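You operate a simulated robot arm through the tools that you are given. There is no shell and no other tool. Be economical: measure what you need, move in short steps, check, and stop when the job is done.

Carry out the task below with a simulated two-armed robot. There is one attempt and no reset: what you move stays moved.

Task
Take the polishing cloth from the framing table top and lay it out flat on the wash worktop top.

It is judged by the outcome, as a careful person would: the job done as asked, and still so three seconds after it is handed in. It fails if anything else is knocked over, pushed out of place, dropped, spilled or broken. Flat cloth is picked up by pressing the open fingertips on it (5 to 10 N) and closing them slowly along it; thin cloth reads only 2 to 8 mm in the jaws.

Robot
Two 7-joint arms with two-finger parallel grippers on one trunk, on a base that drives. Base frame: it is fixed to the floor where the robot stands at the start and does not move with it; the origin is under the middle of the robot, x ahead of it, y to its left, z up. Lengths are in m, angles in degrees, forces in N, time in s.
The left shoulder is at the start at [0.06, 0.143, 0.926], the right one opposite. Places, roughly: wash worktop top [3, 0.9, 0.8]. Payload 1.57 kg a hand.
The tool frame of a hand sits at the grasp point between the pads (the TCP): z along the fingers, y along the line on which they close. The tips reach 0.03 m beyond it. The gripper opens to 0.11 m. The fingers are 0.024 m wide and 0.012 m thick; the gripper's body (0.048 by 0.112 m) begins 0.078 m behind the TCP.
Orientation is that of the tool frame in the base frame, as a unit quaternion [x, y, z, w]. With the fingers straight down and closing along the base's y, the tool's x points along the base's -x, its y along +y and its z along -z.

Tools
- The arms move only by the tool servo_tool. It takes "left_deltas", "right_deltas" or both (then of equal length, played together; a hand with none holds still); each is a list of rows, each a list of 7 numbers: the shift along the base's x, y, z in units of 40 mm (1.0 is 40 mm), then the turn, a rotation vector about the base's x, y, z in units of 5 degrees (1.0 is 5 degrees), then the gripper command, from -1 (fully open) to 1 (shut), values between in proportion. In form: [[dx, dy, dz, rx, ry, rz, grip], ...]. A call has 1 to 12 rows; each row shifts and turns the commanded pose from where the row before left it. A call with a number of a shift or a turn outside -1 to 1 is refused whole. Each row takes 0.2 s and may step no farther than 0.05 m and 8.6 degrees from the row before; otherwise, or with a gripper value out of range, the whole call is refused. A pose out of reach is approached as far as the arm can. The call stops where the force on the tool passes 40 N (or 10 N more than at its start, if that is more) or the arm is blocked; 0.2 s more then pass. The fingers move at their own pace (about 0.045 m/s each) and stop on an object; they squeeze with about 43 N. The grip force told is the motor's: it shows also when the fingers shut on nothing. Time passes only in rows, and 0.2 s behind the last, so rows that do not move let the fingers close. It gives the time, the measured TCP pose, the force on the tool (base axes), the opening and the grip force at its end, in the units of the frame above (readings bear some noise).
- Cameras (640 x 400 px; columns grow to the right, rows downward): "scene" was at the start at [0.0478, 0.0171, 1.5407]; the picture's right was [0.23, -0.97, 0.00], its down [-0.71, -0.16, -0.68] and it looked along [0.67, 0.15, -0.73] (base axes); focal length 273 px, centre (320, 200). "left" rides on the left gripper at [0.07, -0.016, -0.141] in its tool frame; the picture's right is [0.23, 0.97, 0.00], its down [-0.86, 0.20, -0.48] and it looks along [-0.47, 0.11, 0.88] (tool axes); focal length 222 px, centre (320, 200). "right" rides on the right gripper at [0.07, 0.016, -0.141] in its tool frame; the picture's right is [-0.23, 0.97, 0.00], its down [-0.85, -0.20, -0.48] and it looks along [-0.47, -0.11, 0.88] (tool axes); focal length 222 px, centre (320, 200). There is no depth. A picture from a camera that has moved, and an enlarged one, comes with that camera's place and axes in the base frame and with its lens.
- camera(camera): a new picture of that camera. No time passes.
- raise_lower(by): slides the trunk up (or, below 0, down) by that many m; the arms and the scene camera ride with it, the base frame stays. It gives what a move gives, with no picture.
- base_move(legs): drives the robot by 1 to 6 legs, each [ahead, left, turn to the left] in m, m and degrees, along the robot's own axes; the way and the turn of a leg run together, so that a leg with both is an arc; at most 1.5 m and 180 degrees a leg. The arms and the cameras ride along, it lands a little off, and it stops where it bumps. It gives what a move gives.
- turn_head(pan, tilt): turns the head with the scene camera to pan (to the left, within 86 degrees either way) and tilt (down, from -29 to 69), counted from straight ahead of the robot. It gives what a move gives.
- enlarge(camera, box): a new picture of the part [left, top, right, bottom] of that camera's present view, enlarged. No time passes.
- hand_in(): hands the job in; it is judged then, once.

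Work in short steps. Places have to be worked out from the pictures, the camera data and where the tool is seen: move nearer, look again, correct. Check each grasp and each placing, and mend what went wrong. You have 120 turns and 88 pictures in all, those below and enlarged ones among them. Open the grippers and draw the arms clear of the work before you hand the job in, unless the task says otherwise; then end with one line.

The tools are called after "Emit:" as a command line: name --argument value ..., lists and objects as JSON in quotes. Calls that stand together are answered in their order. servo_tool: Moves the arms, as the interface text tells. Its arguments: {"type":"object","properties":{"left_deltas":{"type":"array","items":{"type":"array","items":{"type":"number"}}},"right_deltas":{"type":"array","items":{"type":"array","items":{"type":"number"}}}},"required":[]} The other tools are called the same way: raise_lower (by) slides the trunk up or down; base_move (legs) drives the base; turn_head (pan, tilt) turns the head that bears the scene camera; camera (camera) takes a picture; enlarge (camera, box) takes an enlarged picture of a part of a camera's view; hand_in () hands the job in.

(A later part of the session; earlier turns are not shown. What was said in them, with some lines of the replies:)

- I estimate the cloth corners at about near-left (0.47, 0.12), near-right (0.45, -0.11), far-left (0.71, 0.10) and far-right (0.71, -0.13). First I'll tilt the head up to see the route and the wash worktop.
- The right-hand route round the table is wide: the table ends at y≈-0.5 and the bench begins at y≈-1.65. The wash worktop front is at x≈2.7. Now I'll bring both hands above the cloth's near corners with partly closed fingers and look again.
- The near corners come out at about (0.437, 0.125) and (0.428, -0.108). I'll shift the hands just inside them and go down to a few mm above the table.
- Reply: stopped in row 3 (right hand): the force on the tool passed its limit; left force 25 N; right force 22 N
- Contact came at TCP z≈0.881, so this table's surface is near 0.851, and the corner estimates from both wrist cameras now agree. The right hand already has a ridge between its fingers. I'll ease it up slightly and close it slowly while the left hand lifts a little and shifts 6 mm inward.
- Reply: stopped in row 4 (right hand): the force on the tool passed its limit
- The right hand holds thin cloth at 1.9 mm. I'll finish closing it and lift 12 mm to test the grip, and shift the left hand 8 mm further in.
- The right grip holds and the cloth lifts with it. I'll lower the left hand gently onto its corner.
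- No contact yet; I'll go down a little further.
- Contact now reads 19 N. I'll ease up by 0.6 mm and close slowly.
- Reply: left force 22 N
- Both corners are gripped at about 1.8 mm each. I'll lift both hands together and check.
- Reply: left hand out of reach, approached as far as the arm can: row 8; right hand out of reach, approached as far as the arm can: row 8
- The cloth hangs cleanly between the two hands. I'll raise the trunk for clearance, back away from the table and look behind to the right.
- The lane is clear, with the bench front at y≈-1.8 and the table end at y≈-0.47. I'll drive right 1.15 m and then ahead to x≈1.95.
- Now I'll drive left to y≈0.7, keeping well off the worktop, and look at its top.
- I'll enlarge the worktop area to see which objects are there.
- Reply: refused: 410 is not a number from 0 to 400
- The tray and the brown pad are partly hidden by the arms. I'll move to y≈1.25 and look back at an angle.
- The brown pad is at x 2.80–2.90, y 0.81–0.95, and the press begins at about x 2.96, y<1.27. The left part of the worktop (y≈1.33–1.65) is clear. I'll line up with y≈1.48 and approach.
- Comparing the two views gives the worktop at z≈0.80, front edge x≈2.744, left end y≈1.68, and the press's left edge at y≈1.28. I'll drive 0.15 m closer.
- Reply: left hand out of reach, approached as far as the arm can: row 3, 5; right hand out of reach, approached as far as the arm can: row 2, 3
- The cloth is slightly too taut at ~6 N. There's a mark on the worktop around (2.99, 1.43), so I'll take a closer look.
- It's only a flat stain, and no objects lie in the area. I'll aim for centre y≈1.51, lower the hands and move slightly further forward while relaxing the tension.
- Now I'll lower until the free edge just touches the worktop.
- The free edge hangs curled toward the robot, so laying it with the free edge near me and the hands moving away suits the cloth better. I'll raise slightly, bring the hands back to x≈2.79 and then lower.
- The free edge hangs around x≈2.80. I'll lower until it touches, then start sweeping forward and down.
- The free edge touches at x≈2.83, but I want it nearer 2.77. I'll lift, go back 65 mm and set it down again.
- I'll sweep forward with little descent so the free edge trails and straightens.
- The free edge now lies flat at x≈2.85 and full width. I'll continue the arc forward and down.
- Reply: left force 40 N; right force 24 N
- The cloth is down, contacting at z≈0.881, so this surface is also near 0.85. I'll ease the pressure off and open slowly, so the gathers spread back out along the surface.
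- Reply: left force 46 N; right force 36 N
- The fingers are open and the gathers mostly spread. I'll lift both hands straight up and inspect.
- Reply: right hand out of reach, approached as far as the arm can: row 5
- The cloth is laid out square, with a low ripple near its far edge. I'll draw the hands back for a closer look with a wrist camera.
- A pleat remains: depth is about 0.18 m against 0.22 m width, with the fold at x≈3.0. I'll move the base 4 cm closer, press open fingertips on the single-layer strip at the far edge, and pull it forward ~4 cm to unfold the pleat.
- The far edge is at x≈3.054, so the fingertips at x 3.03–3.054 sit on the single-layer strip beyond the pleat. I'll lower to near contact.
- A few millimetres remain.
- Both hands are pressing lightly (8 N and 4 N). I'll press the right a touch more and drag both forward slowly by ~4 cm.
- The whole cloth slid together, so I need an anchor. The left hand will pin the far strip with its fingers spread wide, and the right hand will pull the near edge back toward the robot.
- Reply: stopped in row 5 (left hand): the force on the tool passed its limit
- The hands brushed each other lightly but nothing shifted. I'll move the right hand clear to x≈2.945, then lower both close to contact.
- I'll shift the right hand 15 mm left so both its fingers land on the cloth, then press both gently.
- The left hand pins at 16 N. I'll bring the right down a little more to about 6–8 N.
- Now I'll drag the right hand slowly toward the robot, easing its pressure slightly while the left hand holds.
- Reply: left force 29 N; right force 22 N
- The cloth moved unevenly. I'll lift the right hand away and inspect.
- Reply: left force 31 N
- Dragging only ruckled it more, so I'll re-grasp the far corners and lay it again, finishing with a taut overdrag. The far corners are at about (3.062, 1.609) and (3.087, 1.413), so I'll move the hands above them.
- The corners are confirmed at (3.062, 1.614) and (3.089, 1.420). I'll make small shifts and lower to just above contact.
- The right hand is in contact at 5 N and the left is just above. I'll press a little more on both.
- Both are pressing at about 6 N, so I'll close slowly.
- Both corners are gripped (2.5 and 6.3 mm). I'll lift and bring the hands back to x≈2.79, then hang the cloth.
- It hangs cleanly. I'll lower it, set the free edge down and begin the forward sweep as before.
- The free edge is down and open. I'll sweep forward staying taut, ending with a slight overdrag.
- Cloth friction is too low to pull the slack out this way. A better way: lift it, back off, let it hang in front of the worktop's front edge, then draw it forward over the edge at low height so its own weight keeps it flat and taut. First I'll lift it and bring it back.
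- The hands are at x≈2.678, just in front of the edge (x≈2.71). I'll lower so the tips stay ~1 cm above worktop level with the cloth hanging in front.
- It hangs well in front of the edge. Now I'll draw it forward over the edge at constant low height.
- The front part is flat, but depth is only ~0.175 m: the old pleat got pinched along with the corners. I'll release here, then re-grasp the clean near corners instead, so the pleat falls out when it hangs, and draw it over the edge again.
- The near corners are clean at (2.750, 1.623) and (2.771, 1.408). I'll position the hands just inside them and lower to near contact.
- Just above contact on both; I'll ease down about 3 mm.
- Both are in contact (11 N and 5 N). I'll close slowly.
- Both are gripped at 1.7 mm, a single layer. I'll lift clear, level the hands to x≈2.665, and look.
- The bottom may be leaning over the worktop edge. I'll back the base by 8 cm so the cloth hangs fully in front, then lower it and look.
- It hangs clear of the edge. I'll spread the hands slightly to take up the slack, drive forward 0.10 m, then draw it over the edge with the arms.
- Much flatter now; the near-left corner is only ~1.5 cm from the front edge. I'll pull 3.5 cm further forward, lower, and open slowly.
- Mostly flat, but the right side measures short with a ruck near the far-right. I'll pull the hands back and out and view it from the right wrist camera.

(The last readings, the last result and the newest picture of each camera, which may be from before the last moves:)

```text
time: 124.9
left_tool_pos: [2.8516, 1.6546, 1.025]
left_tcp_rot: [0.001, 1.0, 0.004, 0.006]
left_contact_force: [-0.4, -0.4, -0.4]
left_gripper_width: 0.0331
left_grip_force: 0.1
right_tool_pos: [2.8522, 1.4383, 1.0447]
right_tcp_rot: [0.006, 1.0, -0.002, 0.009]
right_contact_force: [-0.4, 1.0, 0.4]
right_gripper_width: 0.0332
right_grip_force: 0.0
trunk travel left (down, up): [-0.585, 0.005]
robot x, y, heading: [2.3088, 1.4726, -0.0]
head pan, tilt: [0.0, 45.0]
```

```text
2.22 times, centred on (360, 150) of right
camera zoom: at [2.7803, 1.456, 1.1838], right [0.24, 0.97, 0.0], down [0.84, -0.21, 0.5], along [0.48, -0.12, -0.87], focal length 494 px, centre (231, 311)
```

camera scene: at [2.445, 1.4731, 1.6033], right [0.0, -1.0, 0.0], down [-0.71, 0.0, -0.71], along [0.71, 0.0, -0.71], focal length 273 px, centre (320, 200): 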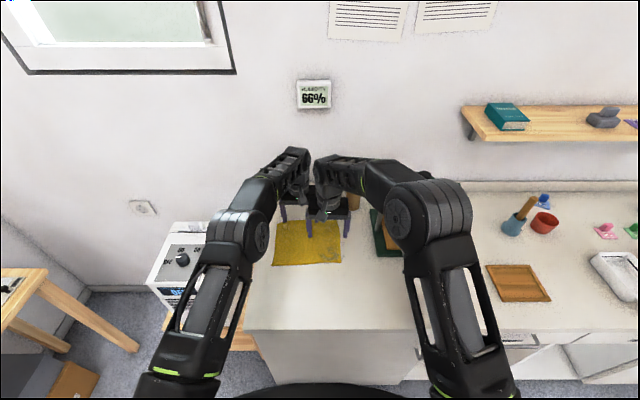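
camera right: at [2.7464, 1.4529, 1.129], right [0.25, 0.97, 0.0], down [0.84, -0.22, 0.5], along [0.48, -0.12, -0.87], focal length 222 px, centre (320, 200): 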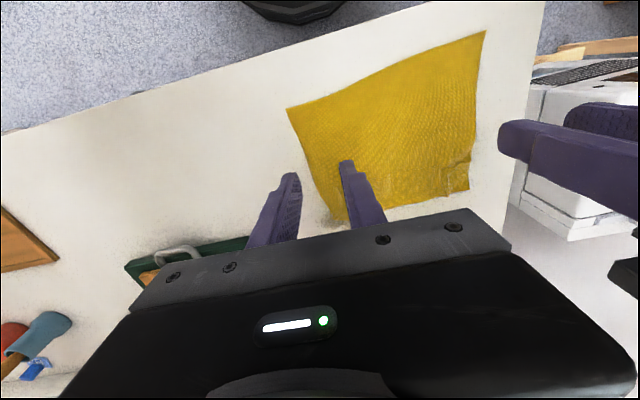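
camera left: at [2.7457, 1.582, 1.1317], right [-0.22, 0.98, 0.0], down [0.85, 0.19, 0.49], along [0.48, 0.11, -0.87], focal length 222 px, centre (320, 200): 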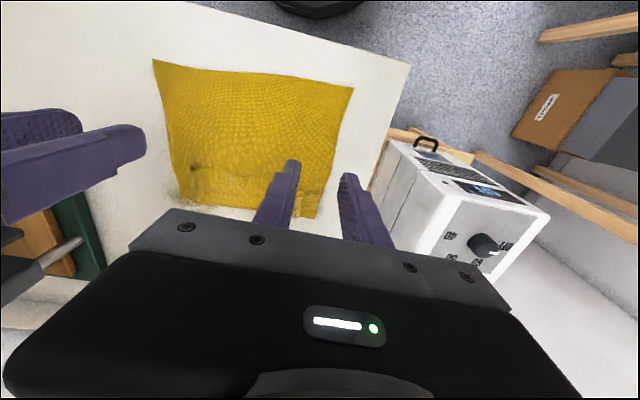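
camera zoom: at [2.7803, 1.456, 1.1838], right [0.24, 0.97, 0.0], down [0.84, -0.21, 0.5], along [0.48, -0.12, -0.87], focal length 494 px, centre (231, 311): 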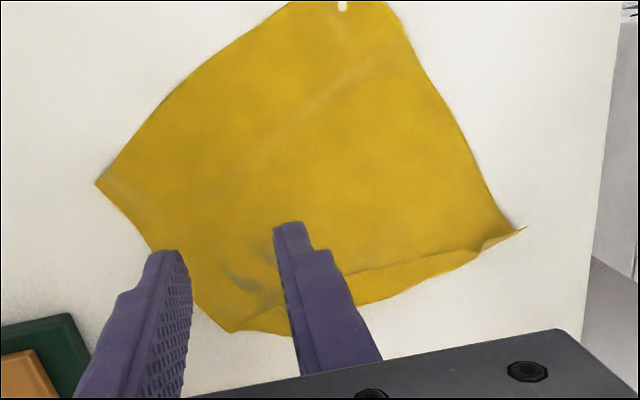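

Measured corner to corner, the right side is short, and a faint line shows a strip folded under at the near side. I'll re-grasp the far corners, hang it so the strip drops free, then lay it the other way: tail away from the robot, hands drawing back with the fingers tilted forward so no slack forms. First, move over the far corners.

Emit:
servo_tool --left_deltas '[[0.75, -0.5, -0.3, 0, 0, 0, 0.42], [0.75, -0.5, -0.3, 0, 0, 0, 0.42], [0.7, -0.6, -0.5, 0, 0, 0, 0.42], [0, 0, -0.9, 0, 0, 0, 0.42], [0, 0, -0.9, 0, 0, 0, 0.42], [0, 0, -0.5, 0, 0, 0, 0.42], [0, 0, 0, 0, 0, 0, 0.42]]' --right_deltas '[[0.9, 0.1, -0.3, 0, 0, 0, 0.42], [0.9, 0, -0.3, 0, 0, 0, 0.42], [0.9, 0, -0.3, 0, 0, 0, 0.42], [0.05, 0, -0.9, 0, 0, 0, 0.42], [0, 0, -0.9, 0, 0, 0, 0.42], [0, 0, -0.9, 0, 0, 0, 0.42], [0, 0, -0.3, 0, 0, 0, 0.42]]'

Emit:
camera --camera "left"

```text
time: 126.5
left_tool_pos: [2.9411, 1.5889, 0.8879]
left_tcp_rot: [0.0, 1.0, 0.004, 0.006]
left_contact_force: [0.5, 0.4, -0.1]
left_gripper_width: 0.032
left_grip_force: 0.1
right_tool_pos: [2.9622, 1.4425, 0.8879]
right_tcp_rot: [0.007, 1.0, -0.003, 0.01]
right_contact_force: [0.8, 0.1, 0.1]
right_gripper_width: 0.0319
right_grip_force: 0.1
trunk travel left (down, up): [-0.585, 0.005]
robot x, y, heading: [2.3131, 1.4756, 0.2]
head pan, tilt: [0.0, 45.0]
```

```text
5 pictures are left
camera left: at [2.8693, 1.5718, 1.0283], right [-0.23, 0.97, 0.0], down [0.85, 0.2, 0.49], along [0.48, 0.11, -0.87], focal length 222 px, centre (320, 200)
```

left: 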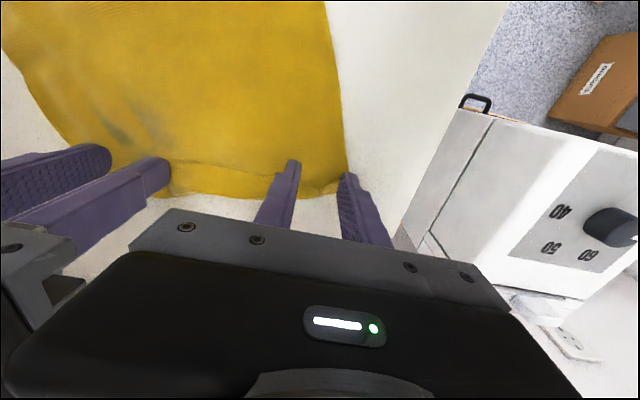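

Aligned well. I'll lower both onto the cloth.

Emit:
servo_tool --left_deltas '[[0.05, -0.1, -0.08, 0, 0, 0, 0.42], [0, 0, -0.07, 0, 0, 0, 0.42], [0, 0, -0.015, 0, 0, 0, 0.42], [0, 0, 0, 0, 0, 0, 0.42]]' --right_deltas '[[0, 0, -0.08, 0, 0, 0, 0.42], [0, 0, -0.07, 0, 0, 0, 0.42], [0, 0, -0.015, 0, 0, 0, 0.42], [0, 0, 0, 0, 0, 0, 0.42]]'

```text
time: 127.5
left_tool_pos: [2.9423, 1.5852, 0.8829]
left_tcp_rot: [0.001, 1.0, 0.004, 0.006]
left_contact_force: [-0.3, 1.1, 0.9]
left_gripper_width: 0.0318
left_grip_force: 0.0
right_tool_pos: [2.9626, 1.442, 0.8822]
right_tcp_rot: [0.008, 1.0, -0.003, 0.01]
right_contact_force: [-0.4, -0.1, 1.2]
right_gripper_width: 0.0322
right_grip_force: 0.1
trunk travel left (down, up): [-0.585, 0.005]
robot x, y, heading: [2.3084, 1.4747, -0.0]
head pan, tilt: [0.0, 45.0]
```

Nearly touching; I'll press another ~1 mm and close slowly in the same move.

Emit:
servo_tool --left_deltas '[[0, 0, -0.03, 0, 0, 0, 0.42], [0, 0, 0, 0, 0, 0, 0.5], [0, 0, 0, 0, 0, 0, 0.6], [0, 0, 0, 0, 0, 0, 0.7], [0, 0, 0, 0, 0, 0, 0.8], [0, 0, 0, 0, 0, 0, 0.9], [0, 0, 0, 0, 0, 0, 1], [0, 0, 0, 0, 0, 0, 1]]' --right_deltas '[[0, 0, -0.03, 0, 0, 0, 0.42], [0, 0, 0, 0, 0, 0, 0.5], [0, 0, 0, 0, 0, 0, 0.6], [0, 0, 0, 0, 0, 0, 0.7], [0, 0, 0, 0, 0, 0, 0.8], [0, 0, 0, 0, 0, 0, 0.9], [0, 0, 0, 0, 0, 0, 1], [0, 0, 0, 0, 0, 0, 1]]'

```text
time: 129.3
left_tool_pos: [2.9416, 1.5852, 0.8831]
left_tcp_rot: [0.0, 1.0, 0.003, 0.006]
left_contact_force: [0.5, -3.0, -0.4]
left_gripper_width: 0.0016
left_grip_force: 23.0
right_tool_pos: [2.9631, 1.4421, 0.882]
right_tcp_rot: [0.008, 1.0, -0.002, 0.011]
right_contact_force: [-0.9, 1.7, 10.9]
right_gripper_width: 0.0013
right_grip_force: 23.2
trunk travel left (down, up): [-0.585, 0.005]
robot x, y, heading: [2.3139, 1.4779, 0.0]
head pan, tilt: [0.0, 45.0]
```

Both seem to hold (lateral tension). I'll lift, level the hands, and tilt the fingers forward by 40°.

Emit:
servo_tool --left_deltas '[[0, 0, 0.6, 0, 0, 0, 1], [0, 0, 0.9, 0, 0, 0, 1], [-0.15, 0, 0.9, 0, 0, 0, 1], [-0.2, 0, 0.9, 0, 0, 0, 1], [-0.2, 0, 0.9, 0, 0, 0, 1], [-0.2, 0, 0.9, 0, 0, 0, 1], [0, 0, 0.3, 0, 0, 0, 1], [0, 0, 0, 0, 0, 0, 1]]' --right_deltas '[[0, 0, 0.6, 0, 0, 0, 1], [-0.2, 0, 0.9, 0, 0, 0, 1], [-0.25, 0, 0.9, 0, 0, 0, 1], [-0.25, 0, 0.9, 0, 0, 0, 1], [-0.3, 0, 0.9, 0, 0, 0, 1], [-0.3, 0, 0.9, 0, 0, 0, 1], [0, 0, 0.3, 0, 0, 0, 1], [0, 0, 0, 0, 0, 0, 1]]'

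Emit:
servo_tool --left_deltas '[[0.1, 0, 0, 0, -1, 0, 1], [0.1, 0, 0, 0, -1, 0, 1], [0.1, 0, 0, 0, -1, 0, 1], [0.1, 0, 0, 0, -1, 0, 1], [0.1, 0, 0, 0, -1, 0, 1], [0.1, 0, 0, 0, -1, 0, 1], [0.1, 0, 0, 0, -1, 0, 1], [0.1, 0, 0, 0, -1, 0, 1]]' --right_deltas '[[0.1, 0, 0, 0, -1, 0, 1], [0.1, 0, 0, 0, -1, 0, 1], [0.1, 0, 0, 0, -1, 0, 1], [0.1, 0, 0, 0, -1, 0, 1], [0.1, 0, 0, 0, -1, 0, 1], [0.1, 0, 0, 0, -1, 0, 1], [0.1, 0, 0, 0, -1, 0, 1], [0.1, 0, 0, 0, -1, 0, 1]]'

Emit:
enlarge --camera "scene" --box '[220, 140, 420, 340]'

```text
time: 131.1
left_tool_pos: [2.9121, 1.5836, 1.0976]
left_tcp_rot: [0.001, 1.0, 0.004, 0.007]
left_contact_force: [0.1, -0.7, 0.3]
left_gripper_width: 0.0016
left_grip_force: 23.0
right_tool_pos: [2.9138, 1.4415, 1.0969]
right_tcp_rot: [0.007, 1.0, -0.002, 0.01]
right_contact_force: [0.2, 0.9, -0.8]
right_gripper_width: 0.0015
right_grip_force: 23.1
trunk travel left (down, up): [-0.585, 0.005]
robot x, y, heading: [2.3146, 1.4714, 0.3]
head pan, tilt: [0.0, 45.0]
```

```text
time: 132.9
left_tool_pos: [2.9423, 1.5851, 1.0981]
left_tcp_rot: [0.001, 0.937, 0.002, 0.349]
left_contact_force: [-0.6, -0.6, 0.0]
left_gripper_width: 0.0014
left_grip_force: 23.2
right_tool_pos: [2.9432, 1.4423, 1.0984]
right_tcp_rot: [0.009, 0.936, 0.001, 0.353]
right_contact_force: [-0.4, 0.6, -0.2]
right_gripper_width: 0.0011
right_grip_force: 23.1
trunk travel left (down, up): [-0.585, 0.005]
robot x, y, heading: [2.3147, 1.4722, 0.1]
head pan, tilt: [0.0, 45.0]
```

```text
2.00 times, centred on (320, 240) of scene
camera zoom: at [2.3634, 1.4741, 1.6034], right [0.0, -1.0, 0.0], down [-0.71, 0.0, -0.71], along [0.71, 0.0, -0.71], focal length 546 px, centre (320, 120)
```

zoom: 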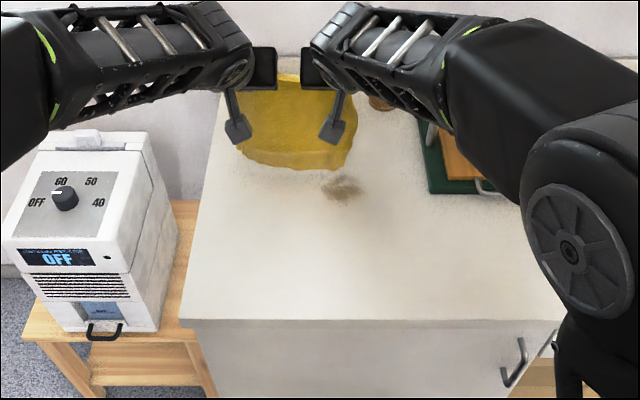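

The cloth hangs freely, leaning away with its lower edge near x≈2.99. I'll lower while drawing back diagonally.

Emit:
servo_tool --left_deltas '[[0, 0, -0.5, 0, 0, 0, 1], [-0.3, 0, -0.55, 0, 0, 0, 1], [-0.6, 0, -0.5, 0, 0, 0, 1], [-0.6, 0, -0.55, 0, 0, 0, 1], [-0.6, 0, -0.55, 0, 0, 0, 1], [-0.6, 0, -0.55, 0, 0, 0, 1], [-0.55, 0, -0.55, 0, 0, 0, 1], [-0.55, 0, -0.55, 0, 0, 0, 1], [-0.5, 0, -0.5, 0, 0, 0, 1]]' --right_deltas '[[0, 0, -0.5, 0, 0, 0, 1], [-0.3, 0, -0.55, 0, 0, 0, 1], [-0.6, 0, -0.5, 0, 0, 0, 1], [-0.6, 0, -0.55, 0, 0, 0, 1], [-0.6, 0, -0.55, 0, 0, 0, 1], [-0.6, 0, -0.55, 0, 0, 0, 1], [-0.55, 0, -0.55, 0, 0, 0, 1], [-0.55, 0, -0.55, 0, 0, 0, 1], [-0.5, 0, -0.5, 0, 0, 0, 1]]'

Emit:
enlarge --camera "scene" --box '[220, 160, 420, 340]'

```text
time: 134.8
left_tool_pos: [2.7963, 1.5596, 0.952]
left_tcp_rot: [-0.035, 0.93, -0.068, 0.36]
left_contact_force: [0.5, 2.3, 1.3]
left_gripper_width: 0.0013
left_grip_force: 23.8
right_tool_pos: [2.7913, 1.4572, 0.9485]
right_tcp_rot: [0.039, 0.933, 0.055, 0.354]
right_contact_force: [1.4, -2.8, -0.7]
right_gripper_width: 0.0013
right_grip_force: 23.8
trunk travel left (down, up): [-0.585, 0.005]
robot x, y, heading: [2.3111, 1.4755, 0.0]
head pan, tilt: [0.0, 45.0]
stopped in row 9 (left hand): the arm was blocked; the commanded pose is now the measured one
```

```text
2.22 times, centred on (320, 250) of scene
camera zoom: at [2.364, 1.4737, 1.6034], right [0.0, -1.0, 0.0], down [-0.71, 0.0, -0.71], along [0.71, 0.0, -0.71], focal length 607 px, centre (320, 89)
```

zoom: 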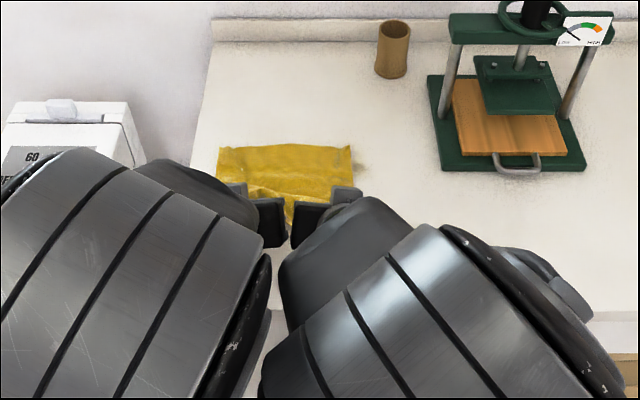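

The arms folded to their limit, with elbows close in. The tail lies flat and straight at x≈2.98. I'll ease the hands forward and up with their orientation restored, back the base 12 cm, then resume.

Emit:
servo_tool --left_deltas '[[0.7, 0.2, 0.3, 0.6, 0.1, -0.05, 1], [0.8, 0.2, 0.2, 0.6, 0.1, -0.1, 1], [0.8, 0.21, 0, 0.6, 0.1, -0.05, 1], [0, 0, 0, 0, 0, 0, 1]]' --right_deltas '[[0.7, -0.12, 0.3, -0.5, 0, 0.05, 1], [0.8, -0.12, 0.2, -0.5, 0, 0.1, 1], [0.92, -0.13, 0.08, -0.4, 0, 0.05, 1], [0, 0, 0, 0, 0, 0, 1]]'

Emit:
base_move --legs '[[-0.1, 0, 0]]'

```text
time: 135.8
left_tool_pos: [2.8863, 1.5842, 0.9698]
left_tcp_rot: [0.001, 0.937, 0.003, 0.35]
left_contact_force: [-0.2, 0.4, 0.1]
left_gripper_width: 0.0015
left_grip_force: 23.6
right_tool_pos: [2.8879, 1.4435, 0.9723]
right_tcp_rot: [0.009, 0.935, 0.003, 0.355]
right_contact_force: [-0.5, -0.1, 0.3]
right_gripper_width: 0.0016
right_grip_force: 22.6
trunk travel left (down, up): [-0.585, 0.005]
robot x, y, heading: [2.3164, 1.474, 0.1]
head pan, tilt: [0.0, 45.0]
```

```text
time: 137.0
left_tool_pos: [2.7842, 1.584, 0.97]
left_tcp_rot: [0.003, 0.937, 0.002, 0.35]
left_contact_force: [0.1, -0.3, 0.8]
left_gripper_width: 0.0014
left_grip_force: 23.4
right_tool_pos: [2.7851, 1.442, 0.9737]
right_tcp_rot: [0.009, 0.934, 0.001, 0.356]
right_contact_force: [-0.1, 0.5, 0.5]
right_gripper_width: 0.0013
right_grip_force: 22.9
trunk travel left (down, up): [-0.585, 0.005]
robot x, y, heading: [2.2069, 1.4752, -0.0]
head pan, tilt: [0.0, 45.0]
```

Taut now: the tips are ~10 cm up and ~17.5 cm from the tail. I'll lower, drawing slightly back, down to near contact.

Emit:
servo_tool --left_deltas '[[-0.25, 0, -0.5, 0, 0, 0, 1], [-0.2, 0, -0.5, 0, 0, 0, 1], [-0.1, 0, -0.5, 0, 0, 0, 1], [0, 0, -0.45, 0, 0, 0, 1], [0, 0, 0, 0, 0, 0, 1]]' --right_deltas '[[-0.25, 0, -0.5, 0, 0, 0, 1], [-0.2, 0, -0.5, 0, 0, 0, 1], [-0.1, 0, -0.5, 0, 0, 0, 1], [0, 0, -0.5, 0, 0, 0, 1], [0, 0, 0, 0, 0, 0, 1]]'

Emit:
enlarge --camera "scene" --box '[220, 160, 420, 340]'

```text
time: 138.2
left_tool_pos: [2.7637, 1.5878, 0.8946]
left_tcp_rot: [-0.007, 0.936, 0.0, 0.351]
left_contact_force: [-0.8, -1.1, -0.1]
left_gripper_width: 0.0016
left_grip_force: 23.2
right_tool_pos: [2.7686, 1.4407, 0.8973]
right_tcp_rot: [0.019, 0.933, 0.009, 0.358]
right_contact_force: [-0.2, -0.1, 0.4]
right_gripper_width: 0.0014
right_grip_force: 22.3
trunk travel left (down, up): [-0.585, 0.005]
robot x, y, heading: [2.2061, 1.4734, 0.3]
head pan, tilt: [0.0, 45.0]
```

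```text
2.22 times, centred on (320, 250) of scene
camera zoom: at [2.2603, 1.4737, 1.6034], right [0.0, -1.0, 0.0], down [-0.71, 0.0, -0.71], along [0.71, 0.0, -0.71], focal length 607 px, centre (320, 89)
```

zoom: 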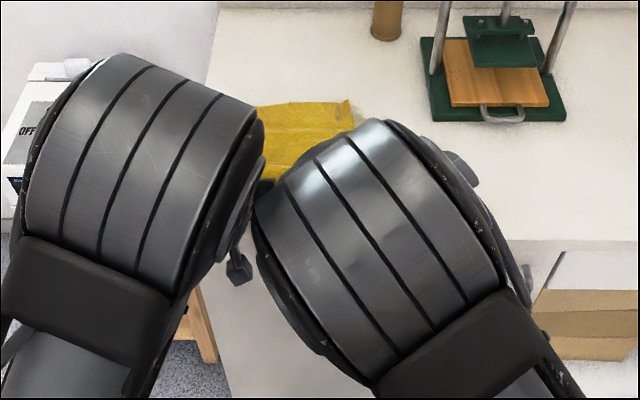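

The tail stays at x≈2.98 and the span of ~0.20 m matches the cloth, so it is taut. I'll lower the last centimetre gently.

Emit:
servo_tool --left_deltas '[[0, 0, -0.15, 0, 0, 0, 1], [0, 0, -0.12, 0, 0, 0, 1], [0, 0, -0.06, 0, 0, 0, 1], [0, 0, 0, 0, 0, 0, 1]]' --right_deltas '[[-0.1, 0, -0.2, 0, 0, 0, 1], [0, 0, -0.15, 0, 0, 0, 1], [0, 0, -0.06, 0, 0, 0, 1], [0, 0, 0, 0, 0, 0, 1]]'

```text
time: 139.2
left_tool_pos: [2.7647, 1.5865, 0.8806]
left_tcp_rot: [-0.006, 0.936, 0.0, 0.351]
left_contact_force: [0.4, -0.4, 0.1]
left_gripper_width: 0.0012
left_grip_force: 22.8
right_tool_pos: [2.7631, 1.4421, 0.8814]
right_tcp_rot: [0.019, 0.934, 0.008, 0.358]
right_contact_force: [-0.5, 1.3, -0.1]
right_gripper_width: 0.0015
right_grip_force: 22.9
trunk travel left (down, up): [-0.585, 0.005]
robot x, y, heading: [2.2099, 1.4732, 0.1]
head pan, tilt: [0.0, 45.0]
```

Not yet in contact; a little lower.

Emit:
servo_tool --left_deltas '[[0, 0, -0.05, 0, 0, 0, 1], [0, 0, -0.04, 0, 0, 0, 1], [0, 0, 0, 0, 0, 0, 1]]' --right_deltas '[[0, 0, -0.05, 0, 0, 0, 1], [0, 0, -0.04, 0, 0, 0, 1], [0, 0, 0, 0, 0, 0, 1]]'

```text
time: 140.1
left_tool_pos: [2.7638, 1.5855, 0.8809]
left_tcp_rot: [-0.002, 0.934, 0.002, 0.356]
left_contact_force: [-7.6, 3.3, 16.3]
left_gripper_width: 0.0013
left_grip_force: 23.3
right_tool_pos: [2.7631, 1.4407, 0.8797]
right_tcp_rot: [0.016, 0.931, 0.005, 0.364]
right_contact_force: [-7.1, -2.8, 13.6]
right_gripper_width: 0.0015
right_grip_force: 23.2
trunk travel left (down, up): [-0.585, 0.005]
robot x, y, heading: [2.2094, 1.4741, -0.1]
head pan, tilt: [0.0, 45.0]
stopped in row 3 (right hand): the force on the tool passed its limit (the readings are from after the stop); the commanded pose is now the measured one
```

Contact at ~15 N. I'll open slowly so the gathers spread, then withdraw along the finger direction, back and up.

Emit:
servo_tool --left_deltas '[[0, 0, 0.02, 0, 0, 0, 0.9], [0, 0, 0, 0, 0, 0, 0.8], [0, 0, 0, 0, 0, 0, 0.7], [0, 0, 0, 0, 0, 0, 0.6], [0, 0, 0, 0, 0, 0, 0.5], [0, 0, 0, 0, 0, 0, 0.4], [0, 0, 0.1, 0, 0, 0, 0.3], [0, 0, 0.4, 0, 0, 0, 0.3], [0, 0, 0.9, 0, 0, 0, 0.3], [0, 0, 0.9, 0, 0, 0, 0.3]]' --right_deltas '[[0, 0, 0.02, 0, 0, 0, 0.9], [0, 0, 0, 0, 0, 0, 0.8], [0, 0, 0, 0, 0, 0, 0.7], [0, 0, 0, 0, 0, 0, 0.6], [0, 0, 0, 0, 0, 0, 0.5], [0, 0, 0, 0, 0, 0, 0.4], [0, 0, 0.1, 0, 0, 0, 0.3], [0, 0, 0.4, 0, 0, 0, 0.3], [0, 0, 0.9, 0, 0, 0, 0.3], [0, 0, 0.9, 0, 0, 0, 0.3]]'

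```text
time: 142.3
left_tool_pos: [2.7642, 1.5865, 0.972]
left_tcp_rot: [-0.002, 0.935, 0.001, 0.354]
left_contact_force: [0.0, 0.7, 0.7]
left_gripper_width: 0.0386
left_grip_force: 0.0
right_tool_pos: [2.7642, 1.4414, 0.9723]
right_tcp_rot: [0.015, 0.932, 0.005, 0.363]
right_contact_force: [0.4, 0.0, 0.1]
right_gripper_width: 0.0386
right_grip_force: 0.0
trunk travel left (down, up): [-0.585, 0.005]
robot x, y, heading: [2.2067, 1.4764, 0.2]
head pan, tilt: [0.0, 45.0]
```

Released. I'll raise and untilt the hands, spread them apart and back the base away for a clear view.

Emit:
servo_tool --left_deltas '[[-0.2, 0.2, 0.9, 0, 0.5, 0, 0.3], [-0.2, 0.3, 0.8, 0, 1, 0, 0.3], [0, 0.5, 0.3, 0, 1, 0, 0.3], [0, 0.5, 0, 0, 1, 0, 0.3], [0, 0.6, 0, 0, 1, 0, 0.3], [0, 0.6, 0, 0, 1, 0, 0.3], [0, 0.6, 0, 0, 1, 0, 0.3], [0, 0.6, 0, 0, 1, 0, 0.3]]' --right_deltas '[[-0.2, -0.2, 0.9, 0, 0.5, 0, 0.3], [-0.2, -0.3, 0.8, 0, 1, 0, 0.3], [0, -0.5, 0.3, 0, 1, 0, 0.3], [0, -0.4, 0, 0, 1, 0, 0.3], [0, -0.4, 0, 0, 1, 0, 0.3], [0, -0.4, 0, 0, 1, 0, 0.3], [0, -0.4, 0, 0, 1, 0, 0.3], [0, -0.4, 0, 0, 1, 0, 0.3]]'

Emit:
base_move --legs '[[-0.12, 0, 0]]'

Emit:
enlarge --camera "scene" --box '[220, 120, 400, 240]'

```text
time: 144.1
left_tool_pos: [2.7503, 1.7427, 1.0492]
left_tcp_rot: [0.0, 0.999, 0.002, 0.032]
left_contact_force: [-0.2, 0.4, -0.3]
left_gripper_width: 0.0384
left_grip_force: 0.0
right_tool_pos: [2.7503, 1.321, 1.0491]
right_tcp_rot: [0.016, 0.999, -0.001, 0.041]
right_contact_force: [0.3, -0.8, 0.1]
right_gripper_width: 0.0384
right_grip_force: 0.1
trunk travel left (down, up): [-0.585, 0.005]
robot x, y, heading: [2.2082, 1.4747, 0.5]
head pan, tilt: [0.0, 45.0]
```

```text
time: 145.3
left_tool_pos: [2.6268, 1.7422, 1.0523]
left_tcp_rot: [0.0, 0.999, 0.003, 0.035]
left_contact_force: [-0.1, 0.3, 0.6]
left_gripper_width: 0.0383
left_grip_force: 0.0
right_tool_pos: [2.626, 1.3209, 1.0512]
right_tcp_rot: [0.016, 0.999, -0.001, 0.044]
right_contact_force: [0.5, 1.4, 0.4]
right_gripper_width: 0.0386
right_grip_force: 0.0
trunk travel left (down, up): [-0.585, 0.005]
robot x, y, heading: [2.0891, 1.4754, 0.2]
head pan, tilt: [0.0, 45.0]
```

```text
3.33 times, centred on (310, 180) of scene
camera zoom: at [2.1382, 1.4735, 1.6034], right [0.0, -1.0, 0.0], down [-0.71, 0.0, -0.71], along [0.71, 0.0, -0.71], focal length 910 px, centre (353, 267)
```

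zoom: 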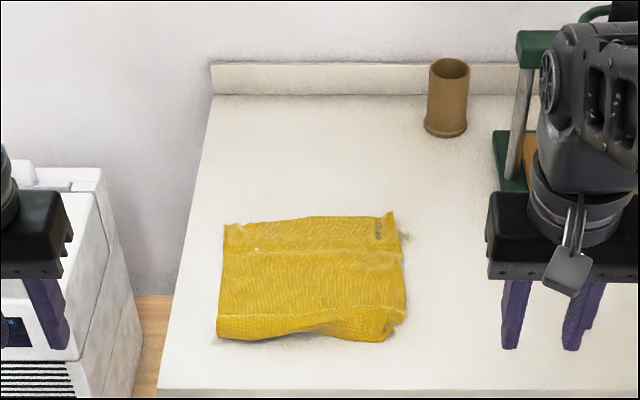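

About 4–5 cm of slack remains in a ridge along the near edge; the far part is flat. I'll fix it by pinning the far part with one hand while the other pinches each near corner and pulls it back. First I'll bring the hands in, drive forward 0.2 m and position.

Emit:
servo_tool --left_deltas '[[0, -0.6, 0, 0, 0.4, 0, 0.42], [0, -0.6, 0, 0, 0.4, 0, 0.42], [0, -0.5, 0, 0, 0, 0, 0.42]]' --right_deltas '[[0, 0.8, 0, 0, 0.5, 0, -0.2], [0, 0.8, 0, 0, 0.4, 0, -0.8], [0, 0.8, 0, 0, 0, 0, -0.8]]'

Emit:
base_move --legs '[[0.2, 0, 0]]'

```text
time: 146.2
left_tool_pos: [2.6281, 1.6752, 1.0499]
left_tcp_rot: [-0.001, 1.0, 0.002, -0.001]
left_contact_force: [0.2, 0.1, -0.2]
left_gripper_width: 0.032
left_grip_force: 0.1
right_tool_pos: [2.6302, 1.4157, 1.0507]
right_tcp_rot: [0.016, 1.0, 0.0, 0.004]
right_contact_force: [-0.9, 0.0, -0.4]
right_gripper_width: 0.0988
right_grip_force: 0.0
trunk travel left (down, up): [-0.585, 0.005]
robot x, y, heading: [2.0877, 1.4757, 0.2]
head pan, tilt: [0.0, 45.0]
```

```text
time: 147.7
left_tool_pos: [2.8287, 1.6775, 1.049]
left_tcp_rot: [-0.003, 1.0, 0.003, -0.002]
left_contact_force: [0.0, 0.6, -1.2]
left_gripper_width: 0.0318
left_grip_force: 0.0
right_tool_pos: [2.8313, 1.4149, 1.0513]
right_tcp_rot: [0.015, 1.0, -0.001, 0.004]
right_contact_force: [0.2, 0.3, -0.6]
right_gripper_width: 0.0991
right_grip_force: 0.1
trunk travel left (down, up): [-0.585, 0.005]
robot x, y, heading: [2.2909, 1.4726, -0.2]
head pan, tilt: [0.0, 45.0]
```

Now I'll place the right hand (anchor) over the far-middle and the left hand over the near-left corner, just above the cloth.

Emit:
servo_tool --right_deltas '[[0.8, 0.5, -0.2, 0, 0, 0, -0.8], [0.9, 0.5, -0.2, 0, 0, 0, -0.8], [0.9, 0.6, -0.2, 0, 0, 0, -0.8], [0, 0.6, -0.6, 0, 0, 0, -0.8], [0, 0, -0.9, 0, 0, 0, -0.8], [0, 0, -0.9, 0, 0, 0, -0.8], [0, 0, -0.9, 0, 0, 0, -0.8], [0, 0, -0.2, 0, 0, 0, -0.8]]' --left_deltas '[[-0.4, 0, 0, 0, 0, 0, 0.42], [-0.4, 0, 0, 0, 0, 0, 0.42], [0, -0.7, 0, 0, 0, 0, 0.42], [0, -0.8, -0.3, 0, 0, 0, 0.42], [0, -0.75, -0.6, 0, 0, 0, 0.42], [0, 0, -0.9, 0, 0, 0, 0.42], [0, 0, -0.9, 0, 0, 0, 0.42], [0, 0, -0.9, 0, 0, 0, 0.42]]'

```text
time: 149.5
left_tool_pos: [2.7972, 1.5849, 0.9056]
left_tcp_rot: [-0.001, 1.0, 0.002, -0.001]
left_contact_force: [0.2, -0.6, 0.2]
left_gripper_width: 0.0318
left_grip_force: 0.0
right_tool_pos: [2.9239, 1.4973, 0.8898]
right_tcp_rot: [0.016, 1.0, 0.0, 0.004]
right_contact_force: [-0.9, 0.5, -0.2]
right_gripper_width: 0.0989
right_grip_force: 0.1
right hand out of reach, approached as far as the arm can: row 3
trunk travel left (down, up): [-0.585, 0.005]
robot x, y, heading: [2.288, 1.4726, -0.1]
head pan, tilt: [0.0, 45.0]
```

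Positioned. I'll press the right anchor down and bring the left hand to the cloth.

Emit:
servo_tool --right_deltas '[[0, 0, -0.15, 0, 0, 0, -0.8], [0, 0, -0.06, 0, 0, 0, -0.8], [0, 0, -0.05, 0, 0, 0, -0.8], [0, 0, 0, 0, 0, 0, -0.8]]' --left_deltas '[[0, 0, -0.3, 0, 0, 0, 0.42], [0, 0, -0.2, 0, 0, 0, 0.42], [0, 0, -0.05, 0, 0, 0, 0.42], [0, 0, 0, 0, 0, 0, 0.42]]'

```text
time: 150.5
left_tool_pos: [2.7953, 1.5857, 0.8842]
left_tcp_rot: [-0.001, 1.0, 0.002, 0.0]
left_contact_force: [0.4, 0.3, 0.5]
left_gripper_width: 0.0317
left_grip_force: 0.1
right_tool_pos: [2.9238, 1.4973, 0.8814]
right_tcp_rot: [0.016, 1.0, 0.0, 0.005]
right_contact_force: [0.9, -0.2, 13.2]
right_gripper_width: 0.0991
right_grip_force: 0.2
trunk travel left (down, up): [-0.585, 0.005]
robot x, y, heading: [2.2928, 1.4734, 0.0]
head pan, tilt: [0.0, 45.0]
```

Emit:
servo_tool --left_deltas '[[0, 0, -0.06, 0, 0, 0, 0.42], [0, 0, -0.03, 0, 0, 0, 0.42], [0, 0, 0, 0, 0, 0, 0.42]]' --right_deltas '[[0, 0, -0.01, 0, 0, 0, -0.8], [0, 0, 0, 0, 0, 0, -0.8], [0, 0, 0, 0, 0, 0, -0.8]]'

```text
time: 151.3
left_tool_pos: [2.7949, 1.5858, 0.8812]
left_tcp_rot: [-0.001, 1.0, 0.002, 0.001]
left_contact_force: [-0.9, 0.3, 11.7]
left_gripper_width: 0.0319
left_grip_force: 0.1
right_tool_pos: [2.9224, 1.4972, 0.8805]
right_tcp_rot: [0.017, 1.0, 0.0, 0.005]
right_contact_force: [4.5, -1.0, 18.9]
right_gripper_width: 0.0991
right_grip_force: 0.0
trunk travel left (down, up): [-0.585, 0.005]
robot x, y, heading: [2.2888, 1.4732, 0.3]
head pan, tilt: [0.0, 45.0]
```

The anchor holds 19 N and the left hand touches at 12 N. I'll pinch the near-left corner and pull it back gradually.

Emit:
servo_tool --left_deltas '[[0, 0, 0, 0, 0, 0, 0.55], [0, 0, 0, 0, 0, 0, 0.7], [0, 0, 0, 0, 0, 0, 0.85], [0, 0, 0, 0, 0, 0, 1], [0, 0, 0, 0, 0, 0, 1], [0, 0, 0.1, 0, 0, 0, 1], [-0.15, 0.03, 0, 0, 0, 0, 1], [-0.15, 0.03, 0, 0, 0, 0, 1], [-0.15, 0.03, 0, 0, 0, 0, 1], [-0.15, 0.03, 0, 0, 0, 0, 1]]'

```text
time: 153.5
left_tool_pos: [2.768, 1.5906, 0.8856]
left_tcp_rot: [-0.001, 1.0, 0.003, 0.0]
left_contact_force: [3.9, -2.4, 6.5]
left_gripper_width: 0.0017
left_grip_force: 23.7
right_tool_pos: [2.9217, 1.4983, 0.8816]
right_tcp_rot: [0.015, 1.0, 0.0, 0.005]
right_contact_force: [-2.4, 1.4, 29.1]
right_gripper_width: 0.0996
right_grip_force: 0.6
trunk travel left (down, up): [-0.585, 0.005]
robot x, y, heading: [2.2866, 1.4733, -0.0]
head pan, tilt: [0.0, 45.0]
```

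Tension is building after ~2.5 cm of pull. I'll pull another ~1 cm.

Emit:
servo_tool --left_deltas '[[-0.1, 0.02, 0, 0, 0, 0, 1], [-0.1, 0.02, 0, 0, 0, 0, 1], [-0.08, 0, 0, 0, 0, 0, 1]]'

```text
time: 154.3
left_tool_pos: [2.7589, 1.5922, 0.8853]
left_tcp_rot: [-0.002, 1.0, 0.002, 0.002]
left_contact_force: [12.6, -3.5, 0.0]
left_gripper_width: 0.0017
left_grip_force: 24.1
right_tool_pos: [2.9225, 1.4979, 0.8799]
right_tcp_rot: [0.016, 1.0, 0.0, 0.004]
right_contact_force: [-8.2, 3.1, 33.5]
right_gripper_width: 0.0989
right_grip_force: 0.1
trunk travel left (down, up): [-0.585, 0.005]
robot x, y, heading: [2.2858, 1.4732, 0.1]
head pan, tilt: [0.0, 45.0]
```

It's taut on the left (12.6 N). I'll ease 2 mm, set it down, release with a slow opening, and lift both hands.

Emit:
servo_tool --left_deltas '[[0.05, 0, -0.06, 0, 0, 0, 1], [0, 0, -0.05, 0, 0, 0, 1], [0, 0, 0, 0, 0, 0, 0.85], [0, 0, 0, 0, 0, 0, 0.7], [0, 0, 0, 0, 0, 0, 0.55], [0, 0, 0, 0, 0, 0, 0.42], [0, 0, 0.2, 0, 0, 0, 0.4], [0, 0, 0.6, 0, 0, 0, 0.4]]'

Emit:
servo_tool --right_deltas '[[0, 0, 0.2, 0, 0, 0, -0.8], [0, 0, 0.8, 0, 0, 0, -0.8], [-0.8, -0.4, 0.3, 0, 0, 0, -0.2], [-0.8, -0.6, 0, 0, 0, 0, 0.42], [-0.8, -0.6, 0, 0, 0, 0, 0.42], [-0.7, 0, 0, 0, 0, 0, 0.42]]' --left_deltas '[[0, 0.5, 0.2, 0, 0, 0, -0.2], [0, 0.6, 0.2, 0, 0, 0, -0.8], [0.3, 0.3, 0, 0, 0, 0, -0.8], [0.8, 0, 0, 0, 0, 0, -0.8], [0.8, 0, 0, 0, 0, 0, -0.8], [0.8, 0, 0, 0, 0, 0, -0.8]]'

```text
time: 156.1
left_tool_pos: [2.76, 1.5923, 0.9125]
left_tcp_rot: [-0.002, 1.0, 0.002, -0.001]
left_contact_force: [-0.2, 0.0, 0.0]
left_gripper_width: 0.0332
left_grip_force: 0.2
right_tool_pos: [2.9222, 1.497, 0.8812]
right_tcp_rot: [0.016, 1.0, 0.0, 0.005]
right_contact_force: [-3.5, 1.6, 29.2]
right_gripper_width: 0.099
right_grip_force: 0.0
trunk travel left (down, up): [-0.585, 0.005]
robot x, y, heading: [2.2884, 1.4727, 0.2]
head pan, tilt: [0.0, 45.0]
```

```text
time: 157.5
left_tool_pos: [2.8712, 1.6491, 0.928]
left_tcp_rot: [-0.001, 1.0, 0.001, -0.001]
left_contact_force: [0.0, -0.3, 0.1]
left_gripper_width: 0.0991
left_grip_force: 0.0
right_tool_pos: [2.7995, 1.4347, 0.9314]
right_tcp_rot: [0.015, 1.0, 0.0, 0.004]
right_contact_force: [-0.4, -0.6, -0.2]
right_gripper_width: 0.0318
right_grip_force: 0.1
trunk travel left (down, up): [-0.585, 0.005]
robot x, y, heading: [2.2885, 1.4714, 0.3]
head pan, tilt: [0.0, 45.0]
```

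I have one picture left; I'll raise the right hand slightly and use it to locate the near-right corner and check the left side.

Emit:
servo_tool --right_deltas '[[0, 0, 0.9, 0, 0, 0, 0.42], [0.2, 0, 0.9, 0, 0, 0, 0.42], [0.3, 0, 0.6, 0, 0, 0, 0.42]]'

Emit:
camera --camera "right"

```text
time: 158.3
left_tool_pos: [2.8714, 1.6499, 0.9284]
left_tcp_rot: [-0.002, 1.0, 0.003, -0.001]
left_contact_force: [0.0, 0.5, -0.1]
left_gripper_width: 0.099
left_grip_force: 0.0
right_tool_pos: [2.8185, 1.434, 1.0272]
right_tcp_rot: [0.015, 1.0, -0.001, 0.003]
right_contact_force: [-0.3, 0.2, -0.1]
right_gripper_width: 0.0319
right_grip_force: 0.1
trunk travel left (down, up): [-0.585, 0.005]
robot x, y, heading: [2.2877, 1.474, 0.0]
head pan, tilt: [0.0, 45.0]
```

```text
0 pictures are left
camera right: at [2.7503, 1.4528, 1.1671], right [0.26, 0.97, 0.0], down [0.85, -0.23, 0.48], along [0.47, -0.12, -0.87], focal length 222 px, centre (320, 200)
```

right: 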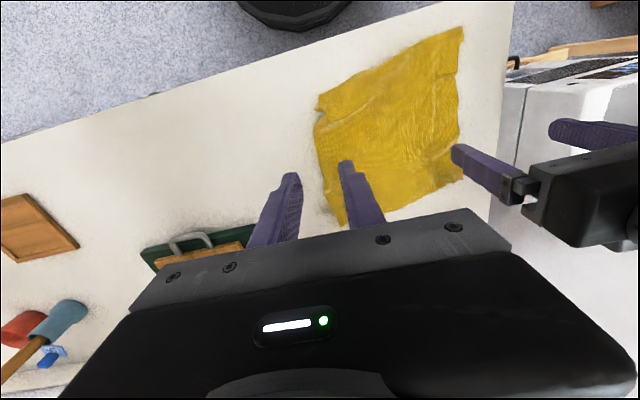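

The left side now measures ~0.20 m and is flat. At the right, the near corner is at (2.769, 1.447) with a diagonal ruck, and ideally belongs near (2.75, 1.40). I'll anchor with the left hand mid-far and bring the right hand over that corner.

Emit:
servo_tool --left_deltas '[[0.6, -0.5, 0, 0, 0, 0, -0.8], [0.6, -0.7, 0, 0, 0, 0, -0.8], [0.05, -0.95, 0, 0, 0, 0, -0.8], [0, -0.95, -0.1, 0, 0, 0, -0.8], [0, 0, -0.5, 0, 0, 0, -0.8], [0, 0, -0.35, 0, 0, 0, -0.8], [0, 0, 0, 0, 0, 0, -0.8]]' --right_deltas '[[-0.4, 0, 0, 0, 0, 0, 0.42], [-0.46, 0, 0, 0, 0, 0, 0.42], [0, 0.5, -0.5, 0, 0, 0, 0.42], [0, 0.5, -0.8, 0, 0, 0, 0.42], [0, 0, -0.9, 0, 0, 0, 0.42], [0, 0, -0.9, 0, 0, 0, 0.42], [0, 0, -0.35, 0, 0, 0, 0.42]]'

```text
time: 159.9
left_tool_pos: [2.9186, 1.525, 0.8898]
left_tcp_rot: [-0.002, 1.0, 0.003, -0.001]
left_contact_force: [0.2, 0.3, 0.3]
left_gripper_width: 0.0991
left_grip_force: 0.1
right_tool_pos: [2.7854, 1.4734, 0.8906]
right_tcp_rot: [0.016, 1.0, 0.0, 0.003]
right_contact_force: [-0.8, 0.2, -0.8]
right_gripper_width: 0.0319
right_grip_force: 0.0
trunk travel left (down, up): [-0.585, 0.005]
robot x, y, heading: [2.2858, 1.4719, 0.1]
head pan, tilt: [0.0, 45.0]
```

Both are just above the cloth; I'll press the anchor and then touch down with the right.

Emit:
servo_tool --left_deltas '[[0, 0, -0.15, 0, 0, 0, -0.8], [0, 0, -0.07, 0, 0, 0, -0.8], [0, 0, -0.05, 0, 0, 0, -0.8], [0, 0, 0, 0, 0, 0, -0.8]]' --right_deltas '[[0, 0, -0.14, 0, 0, 0, 0.42], [0, 0, -0.06, 0, 0, 0, 0.42], [0, 0, -0.02, 0, 0, 0, 0.42], [0, 0, 0, 0, 0, 0, 0.42]]'

```text
time: 160.9
left_tool_pos: [2.9193, 1.5248, 0.8818]
left_tcp_rot: [-0.002, 1.0, 0.001, 0.001]
left_contact_force: [-2.0, 0.4, 18.0]
left_gripper_width: 0.0988
left_grip_force: 0.0
right_tool_pos: [2.7835, 1.4724, 0.8815]
right_tcp_rot: [0.016, 1.0, -0.001, 0.004]
right_contact_force: [-0.4, 0.9, 2.6]
right_gripper_width: 0.0321
right_grip_force: 0.0
trunk travel left (down, up): [-0.585, 0.005]
robot x, y, heading: [2.2904, 1.4744, 0.2]
head pan, tilt: [0.0, 45.0]
```

The anchor presses at 18 N. I'll press the right a touch more, pinch, lift 4 mm and pull back and outward.

Emit:
servo_tool --right_deltas '[[0, 0, -0.02, 0, 0, 0, 0.42], [0, 0, 0, 0, 0, 0, 0.55], [0, 0, 0, 0, 0, 0, 0.7], [0, 0, 0, 0, 0, 0, 0.85], [0, 0, 0, 0, 0, 0, 1], [0, 0, 0, 0, 0, 0, 1], [0, 0, 0.1, 0, 0, 0, 1], [-0.08, -0.15, 0, 0, 0, 0, 1], [-0.08, -0.15, 0, 0, 0, 0, 1], [-0.08, -0.15, 0, 0, 0, 0, 1]]' --left_deltas '[[0, 0, -0.01, 0, 0, 0, -0.8], [0, 0, 0, 0, 0, 0, -0.8], [0, 0, 0, 0, 0, 0, -0.8], [0, 0, 0, 0, 0, 0, -0.8], [0, 0, 0, 0, 0, 0, -0.8], [0, 0, 0, 0, 0, 0, -0.8], [0, 0, 0, 0, 0, 0, -0.8], [0, 0, 0, 0, 0, 0, -0.8], [0, 0, 0, 0, 0, 0, -0.8], [0, 0, 0, 0, 0, 0, -0.8]]'

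```text
time: 163.1
left_tool_pos: [2.9182, 1.5251, 0.8814]
left_tcp_rot: [-0.001, 1.0, 0.002, 0.002]
left_contact_force: [2.2, -0.4, 31.5]
left_gripper_width: 0.0993
left_grip_force: 0.0
right_tool_pos: [2.7748, 1.4559, 0.8851]
right_tcp_rot: [0.015, 1.0, 0.0, 0.006]
right_contact_force: [2.7, -0.6, 0.3]
right_gripper_width: 0.0021
right_grip_force: 23.3
trunk travel left (down, up): [-0.585, 0.005]
robot x, y, heading: [2.2876, 1.4732, 0.5]
head pan, tilt: [0.0, 45.0]
```

Little tension so far; I'll continue outward and back.

Emit:
servo_tool --right_deltas '[[-0.1, -0.15, 0, 0, 0, 0, 1], [-0.1, -0.15, 0, 0, 0, 0, 1], [-0.1, -0.12, 0, 0, 0, 0, 1]]'

```text
time: 163.9
left_tool_pos: [2.9177, 1.5238, 0.8808]
left_tcp_rot: [-0.001, 1.0, 0.001, 0.0]
left_contact_force: [-10.8, -1.9, 39.9]
left_gripper_width: 0.0997
left_grip_force: 0.6
right_tool_pos: [2.7648, 1.4406, 0.8856]
right_tcp_rot: [0.016, 1.0, 0.001, 0.006]
right_contact_force: [16.8, 4.7, -1.8]
right_gripper_width: 0.002
right_grip_force: 23.8
trunk travel left (down, up): [-0.585, 0.005]
robot x, y, heading: [2.291, 1.4753, -0.1]
head pan, tilt: [0.0, 45.0]
```

Taut now (17 N), with the corner at about (2.75, 1.41), close to ideal. I'll ease 2 mm, set it down and release slowly, then lift both hands straight up.

Emit:
servo_tool --right_deltas '[[0.06, 0.03, -0.06, 0, 0, 0, 1], [0, 0, -0.05, 0, 0, 0, 1], [0, 0, 0, 0, 0, 0, 0.85], [0, 0, 0, 0, 0, 0, 0.7], [0, 0, 0, 0, 0, 0, 0.55], [0, 0, 0, 0, 0, 0, 0.42], [0, 0, 0.15, 0, 0, 0, 0.4], [0, 0, 0.8, 0, 0, 0, 0.4], [0, 0, 0.9, 0, 0, 0, 0.4]]'

Emit:
servo_tool --left_deltas '[[0, 0, 0.15, 0, 0, 0, -0.8], [0, 0, 0.7, 0, 0, 0, -0.8], [0, 0, 0.9, 0, 0, 0, -0.8]]'

```text
time: 165.9
left_tool_pos: [2.9172, 1.525, 0.8812]
left_tcp_rot: [-0.002, 1.0, 0.001, 0.001]
left_contact_force: [-5.3, -0.1, 36.1]
left_gripper_width: 0.0986
left_grip_force: 0.0
right_tool_pos: [2.764, 1.4399, 0.9564]
right_tcp_rot: [0.016, 1.0, -0.001, 0.004]
right_contact_force: [-0.6, 0.5, 0.4]
right_gripper_width: 0.0329
right_grip_force: 0.0
trunk travel left (down, up): [-0.585, 0.005]
robot x, y, heading: [2.2902, 1.4758, 0.3]
head pan, tilt: [0.0, 45.0]
```

```text
time: 166.7
left_tool_pos: [2.9199, 1.5239, 0.9467]
left_tcp_rot: [-0.001, 1.0, 0.004, -0.002]
left_contact_force: [-0.5, -0.4, -0.6]
left_gripper_width: 0.0987
left_grip_force: 0.1
right_tool_pos: [2.7672, 1.4399, 0.9559]
right_tcp_rot: [0.016, 1.0, 0.0, 0.004]
right_contact_force: [-0.4, 0.2, 0.2]
right_gripper_width: 0.033
right_grip_force: 0.1
trunk travel left (down, up): [-0.585, 0.005]
robot x, y, heading: [2.2895, 1.4756, 0.1]
head pan, tilt: [0.0, 45.0]
```

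Both corners are drawn out and released. I'll open the grippers, raise and spread the arms, and back the robot away.

Emit:
servo_tool --left_deltas '[[-0.5, 0.3, 0.8, 0, 0, 0, -1], [-0.7, 0.4, 0.5, 0, 0, 0, -1], [-0.8, 0.4, 0, 0, 0, 0, -1], [-0.8, 0.4, 0, 0, 0, 0, -1]]' --right_deltas '[[-0.4, -0.1, 0.8, 0, 0, 0, -1], [-0.3, -0.1, 0.5, 0, 0, 0, -1], [0, -0.2, 0.5, 0, 0, 0, -1], [0, -0.2, 0, 0, 0, 0, -1]]'

Emit:
base_move --legs '[[-0.3, 0, 0]]'

```text
time: 167.7
left_tool_pos: [2.8074, 1.5827, 1.0014]
left_tcp_rot: [-0.002, 1.0, 0.003, 0.0]
left_contact_force: [-0.6, 0.4, -0.2]
left_gripper_width: 0.11
left_grip_force: 0.1
right_tool_pos: [2.7381, 1.4179, 1.0262]
right_tcp_rot: [0.015, 1.0, 0.0, 0.002]
right_contact_force: [0.2, -0.7, -0.1]
right_gripper_width: 0.11
right_grip_force: 0.0
trunk travel left (down, up): [-0.585, 0.005]
robot x, y, heading: [2.2898, 1.473, -0.1]
head pan, tilt: [0.0, 45.0]
```

```text
time: 169.8
left_tool_pos: [2.5107, 1.5816, 1.0029]
left_tcp_rot: [-0.001, 1.0, 0.002, 0.0]
left_contact_force: [0.2, -1.1, 0.0]
left_gripper_width: 0.1101
left_grip_force: 0.1
right_tool_pos: [2.4409, 1.4148, 1.0259]
right_tcp_rot: [0.016, 1.0, -0.001, 0.003]
right_contact_force: [0.5, -0.6, 1.1]
right_gripper_width: 0.1098
right_grip_force: 0.1
trunk travel left (down, up): [-0.585, 0.005]
robot x, y, heading: [1.9934, 1.4747, 0.1]
head pan, tilt: [0.0, 45.0]
```

The cloth is on the worktop, released at both corners, and the arms are clear with the grippers open. I have no pictures left, so I can't check the final state visually. I'm handing the job in.

Emit:
hand_in

```text
The job is handed in.
```

I moved the polishing cloth from the framing table to the left end of the wash worktop and spread it out. I can't confirm it lies fully flat: I had no pictures left to check after the last corner pull, so slight ripples may remain near the edge closest to the robot. Nothing else was visibly moved.
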